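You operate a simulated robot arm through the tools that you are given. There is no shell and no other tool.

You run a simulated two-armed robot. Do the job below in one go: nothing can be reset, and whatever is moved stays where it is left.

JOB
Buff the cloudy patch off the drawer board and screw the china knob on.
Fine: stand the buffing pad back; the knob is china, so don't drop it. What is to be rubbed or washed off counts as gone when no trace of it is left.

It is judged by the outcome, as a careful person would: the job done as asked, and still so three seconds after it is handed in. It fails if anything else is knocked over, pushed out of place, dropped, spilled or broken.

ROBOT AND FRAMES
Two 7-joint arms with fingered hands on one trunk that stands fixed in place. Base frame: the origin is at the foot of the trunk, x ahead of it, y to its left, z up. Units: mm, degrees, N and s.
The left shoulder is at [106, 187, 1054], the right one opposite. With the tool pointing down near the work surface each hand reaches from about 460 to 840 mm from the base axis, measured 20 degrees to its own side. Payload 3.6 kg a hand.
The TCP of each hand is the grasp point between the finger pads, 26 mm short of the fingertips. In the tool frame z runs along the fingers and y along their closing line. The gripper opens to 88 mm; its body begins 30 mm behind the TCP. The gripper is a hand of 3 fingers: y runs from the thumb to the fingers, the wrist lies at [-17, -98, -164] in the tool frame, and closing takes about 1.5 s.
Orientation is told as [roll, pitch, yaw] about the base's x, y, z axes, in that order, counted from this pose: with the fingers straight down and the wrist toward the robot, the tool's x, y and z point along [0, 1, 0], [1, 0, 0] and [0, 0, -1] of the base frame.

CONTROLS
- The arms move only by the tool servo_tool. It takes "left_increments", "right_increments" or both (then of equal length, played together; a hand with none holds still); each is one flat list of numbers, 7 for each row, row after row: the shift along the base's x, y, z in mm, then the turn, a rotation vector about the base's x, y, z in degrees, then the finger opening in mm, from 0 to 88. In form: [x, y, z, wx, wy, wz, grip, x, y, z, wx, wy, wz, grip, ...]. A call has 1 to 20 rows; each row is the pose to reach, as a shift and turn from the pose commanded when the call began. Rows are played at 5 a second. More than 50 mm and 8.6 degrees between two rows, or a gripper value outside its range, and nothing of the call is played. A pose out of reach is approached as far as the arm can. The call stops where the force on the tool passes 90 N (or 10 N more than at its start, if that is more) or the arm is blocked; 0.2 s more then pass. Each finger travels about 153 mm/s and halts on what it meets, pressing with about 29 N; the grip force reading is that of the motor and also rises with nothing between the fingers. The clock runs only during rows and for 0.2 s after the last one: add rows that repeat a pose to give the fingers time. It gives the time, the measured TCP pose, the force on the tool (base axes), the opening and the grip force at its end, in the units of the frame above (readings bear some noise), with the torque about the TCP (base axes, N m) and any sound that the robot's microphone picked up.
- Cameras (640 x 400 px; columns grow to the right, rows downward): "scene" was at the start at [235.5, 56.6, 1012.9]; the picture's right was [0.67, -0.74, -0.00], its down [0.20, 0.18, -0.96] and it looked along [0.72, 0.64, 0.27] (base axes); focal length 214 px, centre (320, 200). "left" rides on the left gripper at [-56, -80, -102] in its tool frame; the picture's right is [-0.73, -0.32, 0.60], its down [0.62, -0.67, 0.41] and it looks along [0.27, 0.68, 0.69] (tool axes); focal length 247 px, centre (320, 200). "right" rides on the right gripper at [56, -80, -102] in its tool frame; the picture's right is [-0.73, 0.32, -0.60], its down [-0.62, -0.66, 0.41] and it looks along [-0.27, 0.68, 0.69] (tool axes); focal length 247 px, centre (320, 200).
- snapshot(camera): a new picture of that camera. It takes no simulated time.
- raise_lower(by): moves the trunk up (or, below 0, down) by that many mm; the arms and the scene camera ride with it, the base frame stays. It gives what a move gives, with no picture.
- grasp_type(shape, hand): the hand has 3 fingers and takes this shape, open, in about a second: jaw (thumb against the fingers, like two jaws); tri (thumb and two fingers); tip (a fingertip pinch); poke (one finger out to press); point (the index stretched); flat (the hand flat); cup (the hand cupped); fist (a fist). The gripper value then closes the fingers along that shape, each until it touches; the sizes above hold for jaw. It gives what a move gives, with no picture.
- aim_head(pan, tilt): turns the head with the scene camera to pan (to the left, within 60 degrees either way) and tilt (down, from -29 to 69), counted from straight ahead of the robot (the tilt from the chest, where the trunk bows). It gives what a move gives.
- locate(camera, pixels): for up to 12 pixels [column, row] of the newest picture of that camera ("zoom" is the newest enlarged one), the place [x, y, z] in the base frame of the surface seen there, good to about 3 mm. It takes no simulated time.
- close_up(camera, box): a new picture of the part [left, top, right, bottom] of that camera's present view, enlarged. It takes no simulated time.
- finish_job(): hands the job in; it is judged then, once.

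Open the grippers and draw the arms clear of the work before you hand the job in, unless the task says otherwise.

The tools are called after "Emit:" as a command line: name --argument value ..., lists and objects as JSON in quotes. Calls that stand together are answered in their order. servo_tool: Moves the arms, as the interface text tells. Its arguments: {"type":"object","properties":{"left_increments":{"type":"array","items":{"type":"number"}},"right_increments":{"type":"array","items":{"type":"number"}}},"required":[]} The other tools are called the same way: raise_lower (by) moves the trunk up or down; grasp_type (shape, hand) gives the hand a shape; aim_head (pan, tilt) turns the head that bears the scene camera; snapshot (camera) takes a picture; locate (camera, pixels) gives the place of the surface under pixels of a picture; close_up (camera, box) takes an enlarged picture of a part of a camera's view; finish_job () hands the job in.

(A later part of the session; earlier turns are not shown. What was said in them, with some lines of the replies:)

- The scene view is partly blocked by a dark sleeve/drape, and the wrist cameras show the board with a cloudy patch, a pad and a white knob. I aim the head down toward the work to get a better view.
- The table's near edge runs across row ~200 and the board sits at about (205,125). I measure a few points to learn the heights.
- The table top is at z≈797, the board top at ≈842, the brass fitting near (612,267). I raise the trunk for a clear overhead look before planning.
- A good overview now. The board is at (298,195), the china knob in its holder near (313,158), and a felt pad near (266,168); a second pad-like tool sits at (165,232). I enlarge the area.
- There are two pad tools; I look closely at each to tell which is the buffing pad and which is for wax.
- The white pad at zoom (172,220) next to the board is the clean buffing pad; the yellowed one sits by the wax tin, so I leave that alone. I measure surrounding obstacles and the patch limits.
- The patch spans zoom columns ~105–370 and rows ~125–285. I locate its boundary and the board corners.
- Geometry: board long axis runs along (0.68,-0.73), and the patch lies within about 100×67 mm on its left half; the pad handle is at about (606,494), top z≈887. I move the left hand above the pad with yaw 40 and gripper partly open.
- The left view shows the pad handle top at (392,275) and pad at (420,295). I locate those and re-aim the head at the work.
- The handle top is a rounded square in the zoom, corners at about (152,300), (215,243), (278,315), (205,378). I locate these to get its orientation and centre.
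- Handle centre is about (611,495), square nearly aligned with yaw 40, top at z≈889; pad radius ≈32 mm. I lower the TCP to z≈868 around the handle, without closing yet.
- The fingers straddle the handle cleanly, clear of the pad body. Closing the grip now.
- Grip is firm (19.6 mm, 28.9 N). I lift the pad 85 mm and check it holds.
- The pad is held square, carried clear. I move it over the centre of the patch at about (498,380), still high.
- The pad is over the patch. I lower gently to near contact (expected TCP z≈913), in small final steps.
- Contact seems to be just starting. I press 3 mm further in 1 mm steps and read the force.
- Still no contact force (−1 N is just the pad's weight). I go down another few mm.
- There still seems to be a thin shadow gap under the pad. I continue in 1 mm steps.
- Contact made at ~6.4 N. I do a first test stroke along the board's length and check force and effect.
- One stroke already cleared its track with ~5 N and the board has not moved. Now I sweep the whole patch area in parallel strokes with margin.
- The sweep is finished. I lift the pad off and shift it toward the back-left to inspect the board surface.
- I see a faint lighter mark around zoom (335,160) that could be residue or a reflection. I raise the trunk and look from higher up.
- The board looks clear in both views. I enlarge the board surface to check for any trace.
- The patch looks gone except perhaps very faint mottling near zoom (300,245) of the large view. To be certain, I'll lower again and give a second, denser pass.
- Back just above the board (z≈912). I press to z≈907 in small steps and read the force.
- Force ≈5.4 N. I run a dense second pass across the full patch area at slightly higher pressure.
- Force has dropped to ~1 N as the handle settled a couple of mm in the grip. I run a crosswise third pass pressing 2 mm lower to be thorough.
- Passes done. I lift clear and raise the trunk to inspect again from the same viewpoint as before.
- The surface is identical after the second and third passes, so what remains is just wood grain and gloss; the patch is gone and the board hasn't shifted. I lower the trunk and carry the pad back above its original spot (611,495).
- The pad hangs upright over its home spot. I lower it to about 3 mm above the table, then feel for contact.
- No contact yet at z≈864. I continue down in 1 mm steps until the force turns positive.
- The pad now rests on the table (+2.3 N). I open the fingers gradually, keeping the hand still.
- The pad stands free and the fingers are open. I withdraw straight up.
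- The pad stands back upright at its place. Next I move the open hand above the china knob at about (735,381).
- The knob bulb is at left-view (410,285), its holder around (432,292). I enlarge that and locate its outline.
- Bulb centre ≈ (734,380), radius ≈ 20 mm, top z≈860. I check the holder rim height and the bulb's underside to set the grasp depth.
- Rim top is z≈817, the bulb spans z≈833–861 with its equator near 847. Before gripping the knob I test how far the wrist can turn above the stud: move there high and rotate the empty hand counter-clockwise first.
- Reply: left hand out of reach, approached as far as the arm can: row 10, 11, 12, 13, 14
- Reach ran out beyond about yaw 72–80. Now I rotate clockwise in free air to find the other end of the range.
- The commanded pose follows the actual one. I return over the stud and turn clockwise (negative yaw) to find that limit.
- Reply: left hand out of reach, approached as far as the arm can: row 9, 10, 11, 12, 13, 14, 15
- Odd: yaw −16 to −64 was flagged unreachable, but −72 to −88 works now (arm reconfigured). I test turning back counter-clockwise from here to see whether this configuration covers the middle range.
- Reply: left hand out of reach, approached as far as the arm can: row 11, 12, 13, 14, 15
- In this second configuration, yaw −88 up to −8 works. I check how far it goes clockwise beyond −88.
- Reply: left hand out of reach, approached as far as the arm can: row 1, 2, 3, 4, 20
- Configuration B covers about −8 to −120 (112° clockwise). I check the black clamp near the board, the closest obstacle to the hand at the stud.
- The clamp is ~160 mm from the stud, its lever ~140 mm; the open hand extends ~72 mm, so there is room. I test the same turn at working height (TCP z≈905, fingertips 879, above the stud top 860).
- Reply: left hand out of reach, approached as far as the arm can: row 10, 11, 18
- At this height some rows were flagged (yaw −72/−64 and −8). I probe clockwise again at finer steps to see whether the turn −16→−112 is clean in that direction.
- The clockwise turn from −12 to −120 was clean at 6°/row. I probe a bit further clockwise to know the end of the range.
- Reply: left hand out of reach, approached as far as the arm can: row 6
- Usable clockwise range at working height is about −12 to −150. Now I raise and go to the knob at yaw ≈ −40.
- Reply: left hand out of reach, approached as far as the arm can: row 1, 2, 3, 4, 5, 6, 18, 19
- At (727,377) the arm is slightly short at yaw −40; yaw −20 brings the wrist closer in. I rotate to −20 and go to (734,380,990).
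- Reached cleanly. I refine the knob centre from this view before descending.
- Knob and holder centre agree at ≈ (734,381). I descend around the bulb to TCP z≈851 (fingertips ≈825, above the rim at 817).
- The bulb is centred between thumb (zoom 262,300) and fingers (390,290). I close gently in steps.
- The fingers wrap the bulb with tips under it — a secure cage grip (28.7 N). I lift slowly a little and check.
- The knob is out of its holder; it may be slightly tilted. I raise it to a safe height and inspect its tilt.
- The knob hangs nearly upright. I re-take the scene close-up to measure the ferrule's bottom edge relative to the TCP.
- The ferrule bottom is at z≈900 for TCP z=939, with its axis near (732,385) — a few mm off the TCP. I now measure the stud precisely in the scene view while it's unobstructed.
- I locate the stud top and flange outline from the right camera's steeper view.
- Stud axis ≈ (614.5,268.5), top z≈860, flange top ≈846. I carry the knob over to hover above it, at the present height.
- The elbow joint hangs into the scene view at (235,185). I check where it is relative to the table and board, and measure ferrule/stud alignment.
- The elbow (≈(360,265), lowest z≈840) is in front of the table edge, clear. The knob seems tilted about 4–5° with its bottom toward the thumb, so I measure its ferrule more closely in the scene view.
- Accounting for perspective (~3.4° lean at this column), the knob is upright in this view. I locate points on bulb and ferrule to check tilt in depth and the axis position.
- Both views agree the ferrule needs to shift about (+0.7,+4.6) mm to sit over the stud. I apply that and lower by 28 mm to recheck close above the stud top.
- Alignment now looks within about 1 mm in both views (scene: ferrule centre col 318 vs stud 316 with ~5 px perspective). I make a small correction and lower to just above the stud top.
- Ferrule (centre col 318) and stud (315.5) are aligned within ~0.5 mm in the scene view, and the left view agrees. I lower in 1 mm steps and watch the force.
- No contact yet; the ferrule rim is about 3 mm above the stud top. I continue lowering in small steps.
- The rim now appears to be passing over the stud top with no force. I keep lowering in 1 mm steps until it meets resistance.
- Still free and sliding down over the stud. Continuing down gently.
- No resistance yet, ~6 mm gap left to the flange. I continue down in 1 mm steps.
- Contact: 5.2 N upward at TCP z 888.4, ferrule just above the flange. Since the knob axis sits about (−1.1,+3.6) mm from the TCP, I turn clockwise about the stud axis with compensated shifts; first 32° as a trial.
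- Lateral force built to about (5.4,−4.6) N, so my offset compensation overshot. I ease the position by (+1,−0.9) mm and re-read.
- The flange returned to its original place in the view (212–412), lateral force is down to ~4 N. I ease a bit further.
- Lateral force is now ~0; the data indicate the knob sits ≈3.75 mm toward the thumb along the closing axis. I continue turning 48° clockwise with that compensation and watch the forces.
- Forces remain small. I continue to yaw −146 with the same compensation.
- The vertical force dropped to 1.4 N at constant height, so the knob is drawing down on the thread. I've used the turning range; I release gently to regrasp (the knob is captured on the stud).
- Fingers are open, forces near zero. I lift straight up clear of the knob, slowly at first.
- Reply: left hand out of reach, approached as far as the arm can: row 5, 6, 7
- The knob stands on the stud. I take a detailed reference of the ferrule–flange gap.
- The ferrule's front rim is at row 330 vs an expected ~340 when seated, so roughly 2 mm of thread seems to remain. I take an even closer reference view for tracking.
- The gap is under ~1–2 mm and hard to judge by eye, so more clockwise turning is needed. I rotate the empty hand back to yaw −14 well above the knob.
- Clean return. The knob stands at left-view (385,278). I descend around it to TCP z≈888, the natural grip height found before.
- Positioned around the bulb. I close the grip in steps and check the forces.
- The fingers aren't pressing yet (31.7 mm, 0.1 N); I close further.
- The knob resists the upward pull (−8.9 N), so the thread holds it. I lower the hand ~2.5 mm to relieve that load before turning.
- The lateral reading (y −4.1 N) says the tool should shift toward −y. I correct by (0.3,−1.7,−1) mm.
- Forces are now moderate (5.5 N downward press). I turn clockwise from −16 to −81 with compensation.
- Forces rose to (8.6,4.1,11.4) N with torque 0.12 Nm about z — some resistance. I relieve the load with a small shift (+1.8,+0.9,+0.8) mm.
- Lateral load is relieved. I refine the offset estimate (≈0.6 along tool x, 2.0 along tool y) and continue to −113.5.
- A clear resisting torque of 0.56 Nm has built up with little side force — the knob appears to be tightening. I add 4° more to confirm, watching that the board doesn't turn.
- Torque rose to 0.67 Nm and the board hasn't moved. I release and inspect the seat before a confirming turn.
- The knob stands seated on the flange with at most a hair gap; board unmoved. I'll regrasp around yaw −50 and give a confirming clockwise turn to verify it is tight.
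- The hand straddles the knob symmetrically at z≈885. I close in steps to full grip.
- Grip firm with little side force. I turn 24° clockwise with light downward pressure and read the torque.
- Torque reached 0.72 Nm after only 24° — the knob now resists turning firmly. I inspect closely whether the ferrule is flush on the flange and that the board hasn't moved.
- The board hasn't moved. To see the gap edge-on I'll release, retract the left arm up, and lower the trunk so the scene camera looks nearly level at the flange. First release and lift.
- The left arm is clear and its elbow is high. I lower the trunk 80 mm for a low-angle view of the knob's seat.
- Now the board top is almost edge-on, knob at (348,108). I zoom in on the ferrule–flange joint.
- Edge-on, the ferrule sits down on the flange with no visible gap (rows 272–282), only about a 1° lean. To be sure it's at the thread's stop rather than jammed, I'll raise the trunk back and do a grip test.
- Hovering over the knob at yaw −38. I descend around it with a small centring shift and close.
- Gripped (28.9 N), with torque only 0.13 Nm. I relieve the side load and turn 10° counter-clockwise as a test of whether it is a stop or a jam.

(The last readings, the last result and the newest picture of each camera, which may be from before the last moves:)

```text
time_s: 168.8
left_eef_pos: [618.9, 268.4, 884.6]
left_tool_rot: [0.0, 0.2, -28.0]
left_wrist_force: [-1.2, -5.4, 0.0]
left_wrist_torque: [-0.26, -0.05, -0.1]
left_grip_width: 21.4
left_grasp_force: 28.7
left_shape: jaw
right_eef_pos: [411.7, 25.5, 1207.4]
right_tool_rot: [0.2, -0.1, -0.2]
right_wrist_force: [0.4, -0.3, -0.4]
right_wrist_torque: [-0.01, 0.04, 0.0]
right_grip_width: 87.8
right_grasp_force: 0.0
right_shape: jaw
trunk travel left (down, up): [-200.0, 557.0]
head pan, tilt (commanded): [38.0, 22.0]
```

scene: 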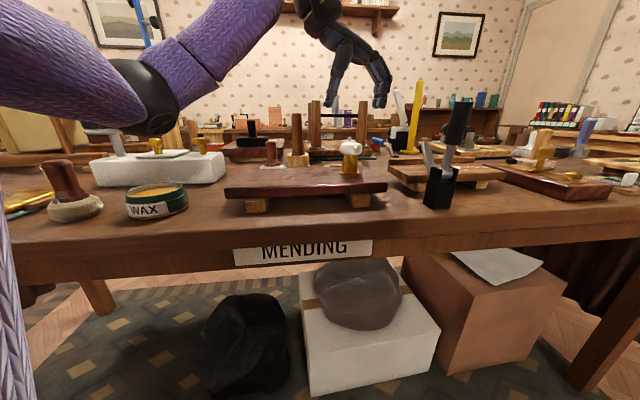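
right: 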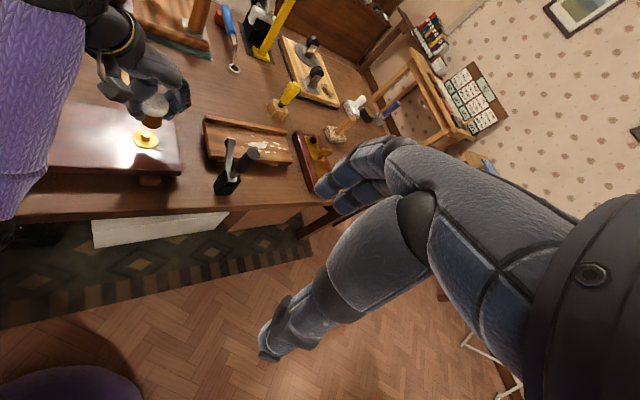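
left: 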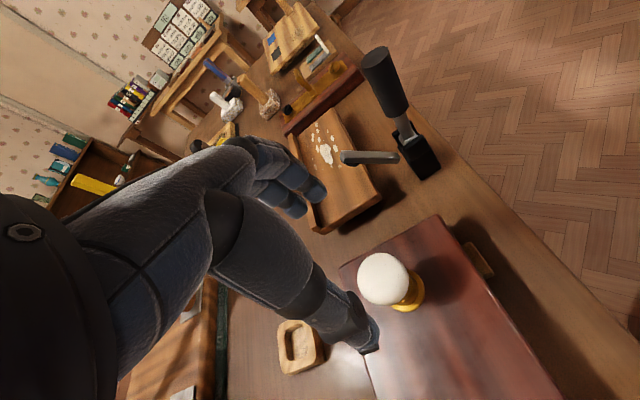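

Torque changes symmetrically in both directions (+0.13 → −0.10 Nm), so the knob is locked home rather than turning freely. I finish with a final clockwise tightening to −60 and check the torque.

Emit:
servo_tool --left_increments '[-0.1, -0.8, -0.3, 0, 0, 0, 15, -0.35, -1.3, -0.5, 0, 0, -8, 15, -0.54, -1.6, -0.5, 0, 0, -16, 15, -0.77, -1.9, -0.5, 0, 0, -24, 15, -1.04, -2.1, -0.5, 0, 0, -32, 15, -1.04, -2.1, -0.5, 0, 0, -32, 15]'

Emit:
close_up --camera "scene" --box '[330, 140, 370, 180]'

```text
time_s: 170.2
left_eef_pos: [617.5, 266.2, 885.4]
left_tool_rot: [-0.1, -0.1, -60.2]
left_wrist_force: [3.1, -0.4, 5.2]
left_wrist_torque: [-0.13, -0.21, 0.44]
left_grip_width: 22.6
left_grasp_force: 28.5
left_shape: jaw
right_eef_pos: [412.0, 24.9, 1208.4]
right_tool_rot: [0.1, 0.0, -0.1]
right_wrist_force: [-1.4, 0.1, -1.1]
right_wrist_torque: [-0.01, -0.01, 0.03]
right_grip_width: 87.9
right_grasp_force: 0.0
right_shape: jaw
trunk travel left (down, up): [-200.0, 557.0]
head pan, tilt (commanded): [38.0, 22.0]
```

```text
10.00 times, centred on (350, 160) of scene
```

zoom: 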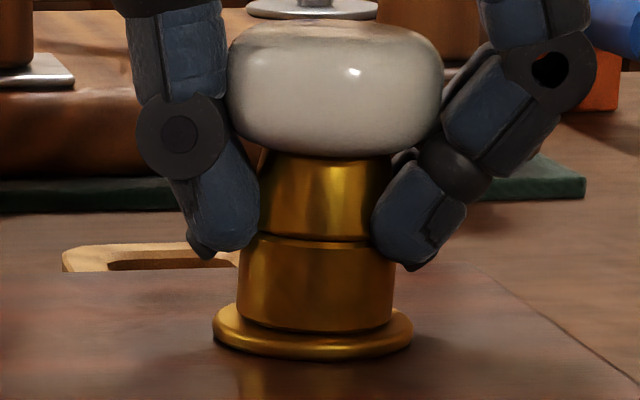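

Torque is 0.44 Nm and rising; I continue another 20° to make certain it's tight, checking the board.

Emit:
servo_tool --left_increments '[0.3, -0.15, 0, 0, 0, -5, 15, 0.2, -0.25, 0, 0, 0, -10, 15, 0.0, -0.3, 0, 0, 0, -15, 15, -0.2, -0.35, 0, 0, 0, -20, 15, -0.2, -0.35, 0, 0, 0, -20, 15]'

Emit:
close_up --camera "scene" --box '[200, 120, 400, 245]'

```text
time_s: 171.4
left_eef_pos: [615.9, 263.8, 883.9]
left_tool_rot: [0.1, -0.1, -80.2]
left_wrist_force: [3.0, -5.4, 6.7]
left_wrist_torque: [-0.4, -0.44, 0.71]
left_grip_width: 24.0
left_grasp_force: 28.8
left_shape: jaw
right_eef_pos: [411.2, 25.0, 1209.0]
right_tool_rot: [0.1, 0.0, 0.0]
right_wrist_force: [-0.5, 0.1, 0.1]
right_wrist_torque: [0.02, 0.03, -0.02]
right_grip_width: 87.7
right_grasp_force: 0.0
right_shape: jaw
trunk travel left (down, up): [-200.0, 557.0]
head pan, tilt (commanded): [38.0, 22.0]
```

```text
3.20 times, centred on (300, 182) of scene
```

zoom: 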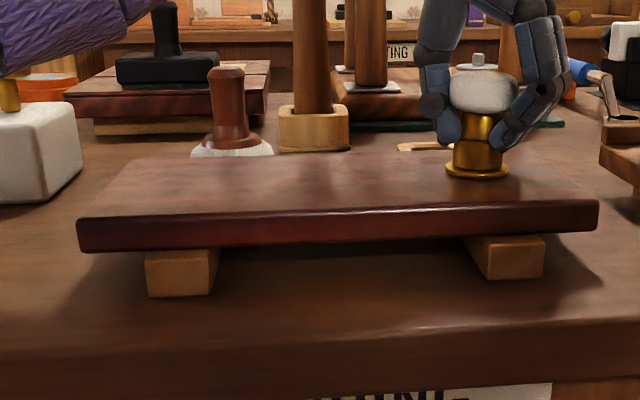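

Torque 0.71 Nm again with the board unmoved — the knob is tight. I release it, lift straight up and withdraw the arm.

Emit:
servo_tool --left_increments '[0, 0.5, 0, 0, 0, 5, 20, 0, 0.8, 0, 0, 0, 10, 28, 0, 0.8, 0, 0, 0, 10, 34, 0, 0.8, 0, 0, 0, 10, 42, 0, 0.8, 0, 0, 0, 10, 52, 0, 0.8, 0, 0, 0, 10, 62, 0, 0.8, 0, 0, 0, 10, 72, 0, 0.8, 0, 0, 0, 10, 80, 0, 0.8, 0, 0, 0, 10, 80]'

Emit:
close_up --camera "scene" --box '[310, 110, 390, 185]'

```text
time_s: 173.4
left_eef_pos: [617.6, 267.7, 884.3]
left_tool_rot: [0.0, 0.0, -70.1]
left_wrist_force: [-0.2, 0.0, 1.0]
left_wrist_torque: [0.0, 0.02, -0.01]
left_grip_width: 79.9
left_grasp_force: 0.1
left_shape: jaw
right_eef_pos: [411.7, 24.7, 1208.8]
right_tool_rot: [0.0, -0.1, 0.0]
right_wrist_force: [0.1, 0.3, 0.7]
right_wrist_torque: [0.0, 0.0, -0.01]
right_grip_width: 87.8
right_grasp_force: 0.1
right_shape: jaw
trunk travel left (down, up): [-200.0, 557.0]
head pan, tilt (commanded): [38.0, 22.0]
```

```text
5.33 times, centred on (350, 148) of scene
```

zoom: 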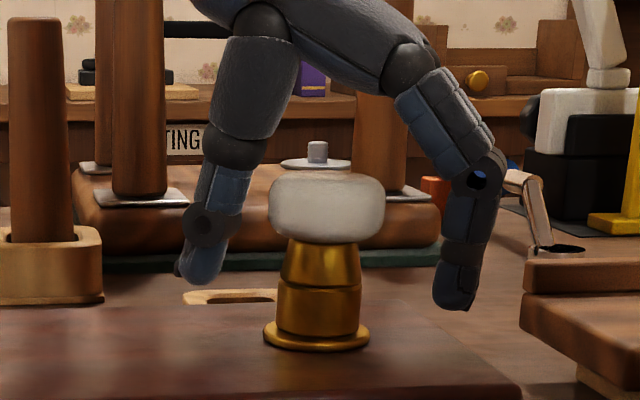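

The knob stands alone on the board. I lift away and retract the left arm back toward its start pose.

Emit:
servo_tool --left_increments '[0, 0, 5, 0, 0, 0, 80, 0, 0, 12, 0, 0, 0, 80, 0, 0, 25, 0, 0, 0, 80, 0, 0, 45, 0, 0, 0, 80, 0, 0, 70, 0, 0, 0, 80, 0, 0, 100, 0, 0, 0, 80, 0, 0, 130, 0, 0, 0, 80, 0, 0, 160, 0, 0, 0, 80, 0, 0, 190, 0, 0, 0, 80, -10, 10, 220, 0, 0, 0, 80, -30, 20, 240, 0, 0, 6, 80, -60, 30, 255, 0, 0, 12, 80, -90, 40, 270, 0, 0, 18, 80, -120, 50, 280, 0, 0, 24, 80, -150, 60, 290, 0, 0, 30, 80, -180, 70, 300, 0, 0, 36, 80, -210, 85, 310, 0, 0, 42, 80, -235, 100, 315, 0, 0, 48, 80, -235, 100, 315, 0, 0, 48, 80]'

Emit:
raise_lower --by -80

Emit:
close_up --camera "scene" --box '[330, 85, 370, 132]'

Emit:
close_up --camera "scene" --box '[336, 112, 360, 130]'

```text
time_s: 177.4
left_eef_pos: [384.1, 369.1, 1198.8]
left_tool_rot: [0.1, 0.1, -21.9]
left_wrist_force: [0.0, 0.2, -0.3]
left_wrist_torque: [0.01, 0.0, -0.01]
left_grip_width: 79.9
left_grasp_force: 0.0
left_shape: jaw
right_eef_pos: [412.3, 25.5, 1208.8]
right_tool_rot: [0.1, 0.0, 0.0]
right_wrist_force: [0.0, 0.2, -0.1]
right_wrist_torque: [0.02, 0.03, 0.03]
right_grip_width: 87.6
right_grasp_force: 0.1
right_shape: jaw
trunk travel left (down, up): [-200.0, 557.0]
head pan, tilt (commanded): [38.0, 22.0]
```

```text
time_s: 178.5
left_eef_pos: [381.6, 366.9, 1120.1]
left_tool_rot: [0.1, -0.2, -22.0]
left_wrist_force: [0.0, -0.3, 0.7]
left_wrist_torque: [0.04, -0.02, -0.02]
left_grip_width: 79.8
left_grasp_force: 0.1
left_shape: jaw
right_eef_pos: [411.1, 24.2, 1128.7]
right_tool_rot: [0.1, 0.0, 0.0]
right_wrist_force: [0.3, 1.3, -0.1]
right_wrist_torque: [-0.01, -0.04, 0.02]
right_grip_width: 87.7
right_grasp_force: 0.2
right_shape: jaw
trunk travel left (down, up): [-120.0, 637.0]
head pan, tilt (commanded): [38.0, 22.0]
```

```text
8.51 times, centred on (350, 108) of scene
```

zoom: 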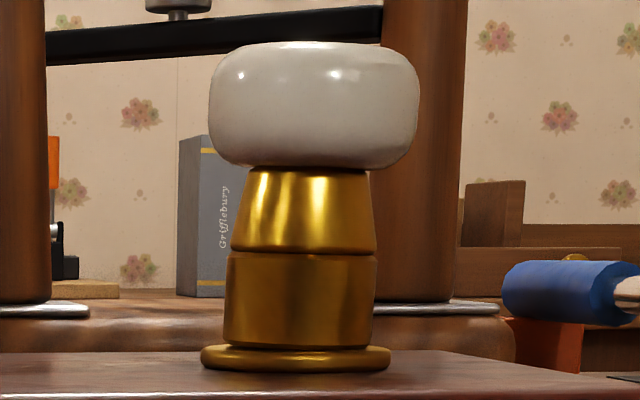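

```text
16.00 times, centred on (348, 121) of scene
```

zoom: 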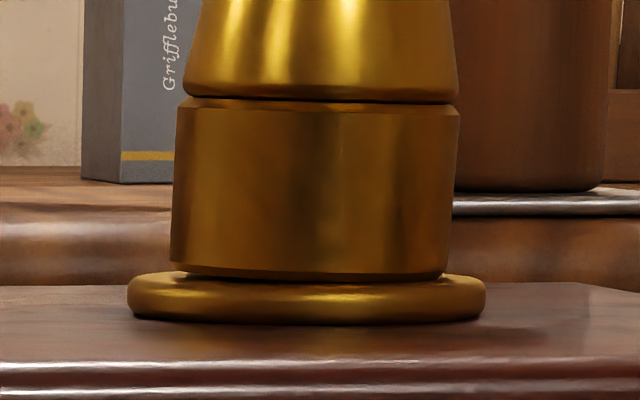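

The knob is in exactly the same pose after the grip test — locked and seated on the flange. I raise the trunk for a final overview of the whole bench.

Emit:
raise_lower --by 430

Emit:
aim_head --pan 35 --tilt 48

Emit:
snapshot --camera "scene"

Emit:
close_up --camera "scene" --box '[255, 130, 375, 220]'

Emit:
snapshot --camera "left"

```text
refused: 430 is not a number from -400 to 400
```

```text
time_s: 179.4
left_eef_pos: [382.5, 367.4, 1119.4]
left_tool_rot: [0.0, 0.0, -22.0]
left_wrist_force: [-0.3, -0.2, 0.4]
left_wrist_torque: [0.0, -0.04, -0.01]
left_grip_width: 79.8
left_grasp_force: 0.0
left_shape: jaw
right_eef_pos: [412.1, 25.5, 1128.5]
right_tool_rot: [0.0, 0.0, 0.1]
right_wrist_force: [0.0, -0.3, 0.2]
right_wrist_torque: [-0.01, 0.01, 0.01]
right_grip_width: 88.0
right_grasp_force: 0.1
right_shape: jaw
trunk travel left (down, up): [-120.0, 637.0]
head pan, tilt (commanded): [35.0, 48.0]
```

```text
taken
```

scene: 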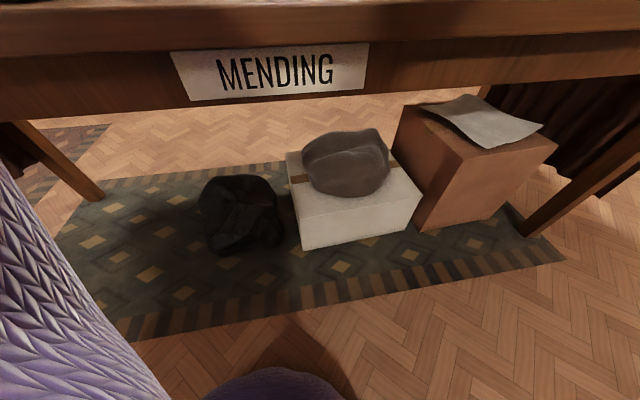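

```text
4.44 times, centred on (315, 175) of scene
```

zoom: 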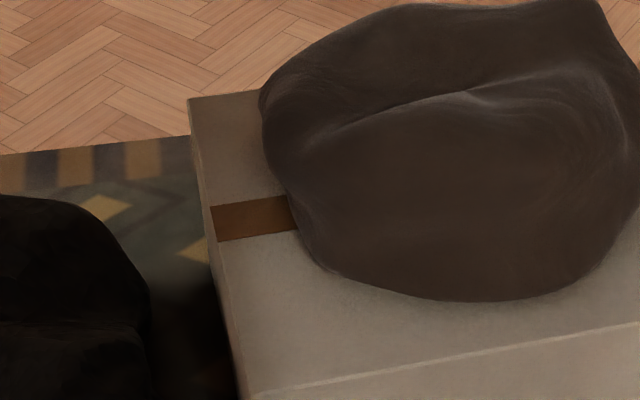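

```text
taken
```

left: 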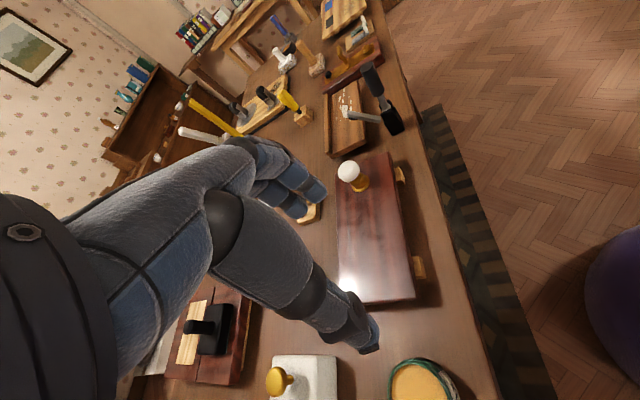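

The raise was too large for one step and was refused. I raise by 400 instead and look again.

Emit:
raise_lower --by 400

Emit:
snapshot --camera "scene"

Emit:
close_up --camera "scene" --box '[245, 120, 385, 225]'

Emit:
snapshot --camera "left"

```text
time_s: 183.3
left_eef_pos: [383.4, 368.1, 1518.6]
left_tool_rot: [0.0, 0.0, -22.1]
left_wrist_force: [-0.3, 0.4, 0.2]
left_wrist_torque: [-0.01, 0.03, 0.02]
left_grip_width: 79.8
left_grasp_force: 0.0
left_shape: jaw
right_eef_pos: [412.1, 26.2, 1528.9]
right_tool_rot: [0.0, 0.1, 0.1]
right_wrist_force: [-0.1, 0.8, 1.2]
right_wrist_torque: [-0.02, 0.02, 0.0]
right_grip_width: 87.7
right_grasp_force: 0.0
right_shape: jaw
trunk travel left (down, up): [-520.0, 237.0]
head pan, tilt (commanded): [35.0, 48.0]
```

```text
taken
```

scene: 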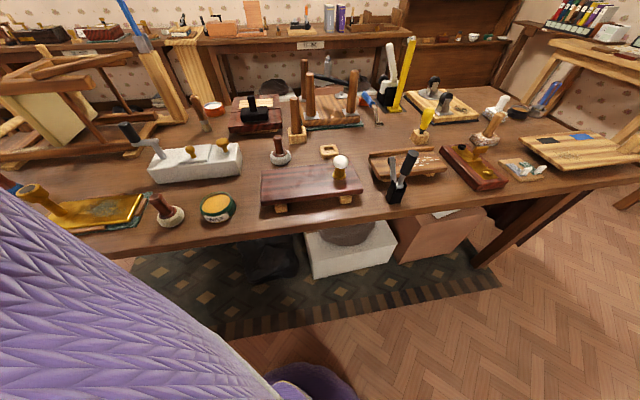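

```text
3.81 times, centred on (315, 172) of scene
```

zoom: 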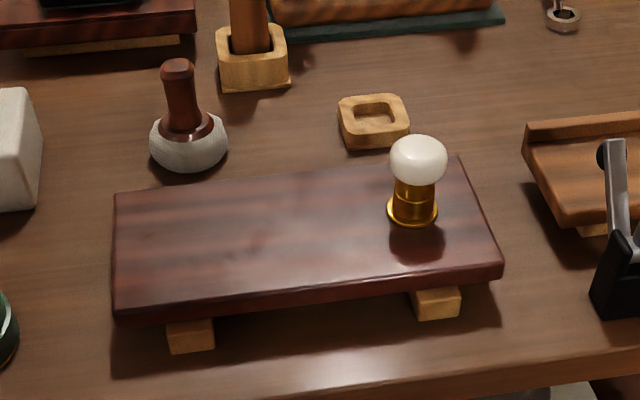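

```text
taken
```

left: 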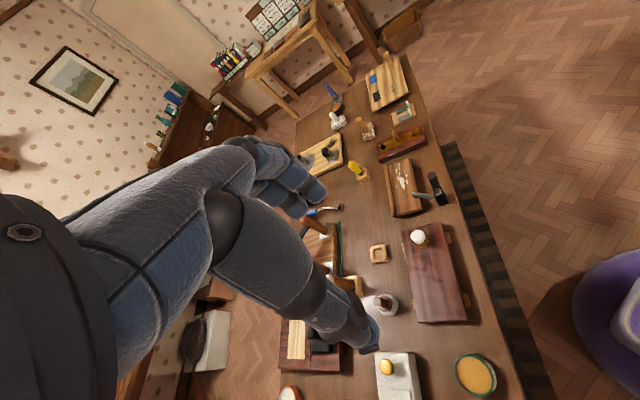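

All is in place: patch gone, pad standing at zoom (187,140), knob on its stud. One last close look at the former patch area from both cameras.

Emit:
close_up --camera "scene" --box '[258, 160, 328, 212]'

Emit:
close_up --camera "left" --box '[390, 215, 480, 335]'

```text
7.69 times, centred on (293, 186) of scene
```

zoom: 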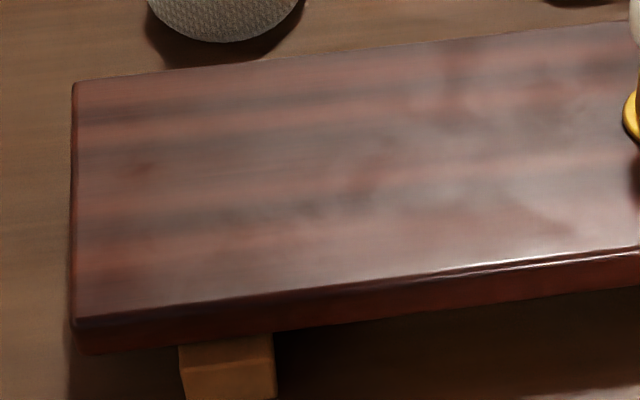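

```text
3.33 times, centred on (435, 275) of left
```

zoom: 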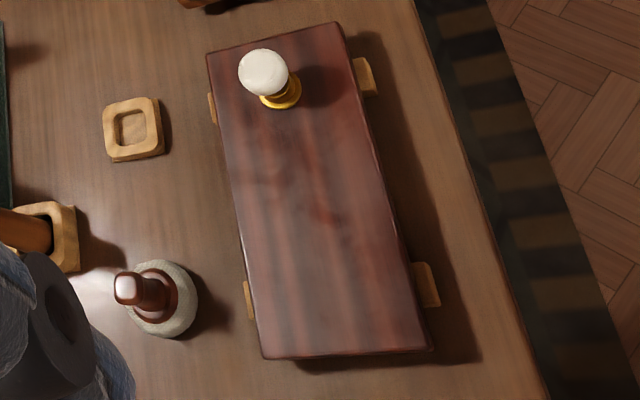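

The board shows only clean grain and gloss. The pad stands back in its place, the knob is tight and seated, both hands are open and clear, so I hand the job in.

Emit:
finish_job

```text
The job is handed in.
```

The cloudy patch is buffed off the drawer board, and the china knob is screwed on tight. The job is handed in.

- **Board:** I went over the patch area three times with the clean white buffing pad. After the first sweep the surface looked the same each time, just wood grain and gloss. The board did not shift.
- **Buffing pad:** It is standing upright where I found it. I did not touch the wax pad or the wax tin.
- **Knob:** It was never dropped. I turned it clockwise until it resisted firmly, at about 0.7 N·m. A short test turn back the other way also met resistance, so it is not turning freely. Edge-on there is no visible gap between the brass collar and the base plate. The knob leans about 1 to 1.5 degrees.
- **Bench:** I saw nothing else moved or knocked over in the final overview. Both hands are open and drawn clear.
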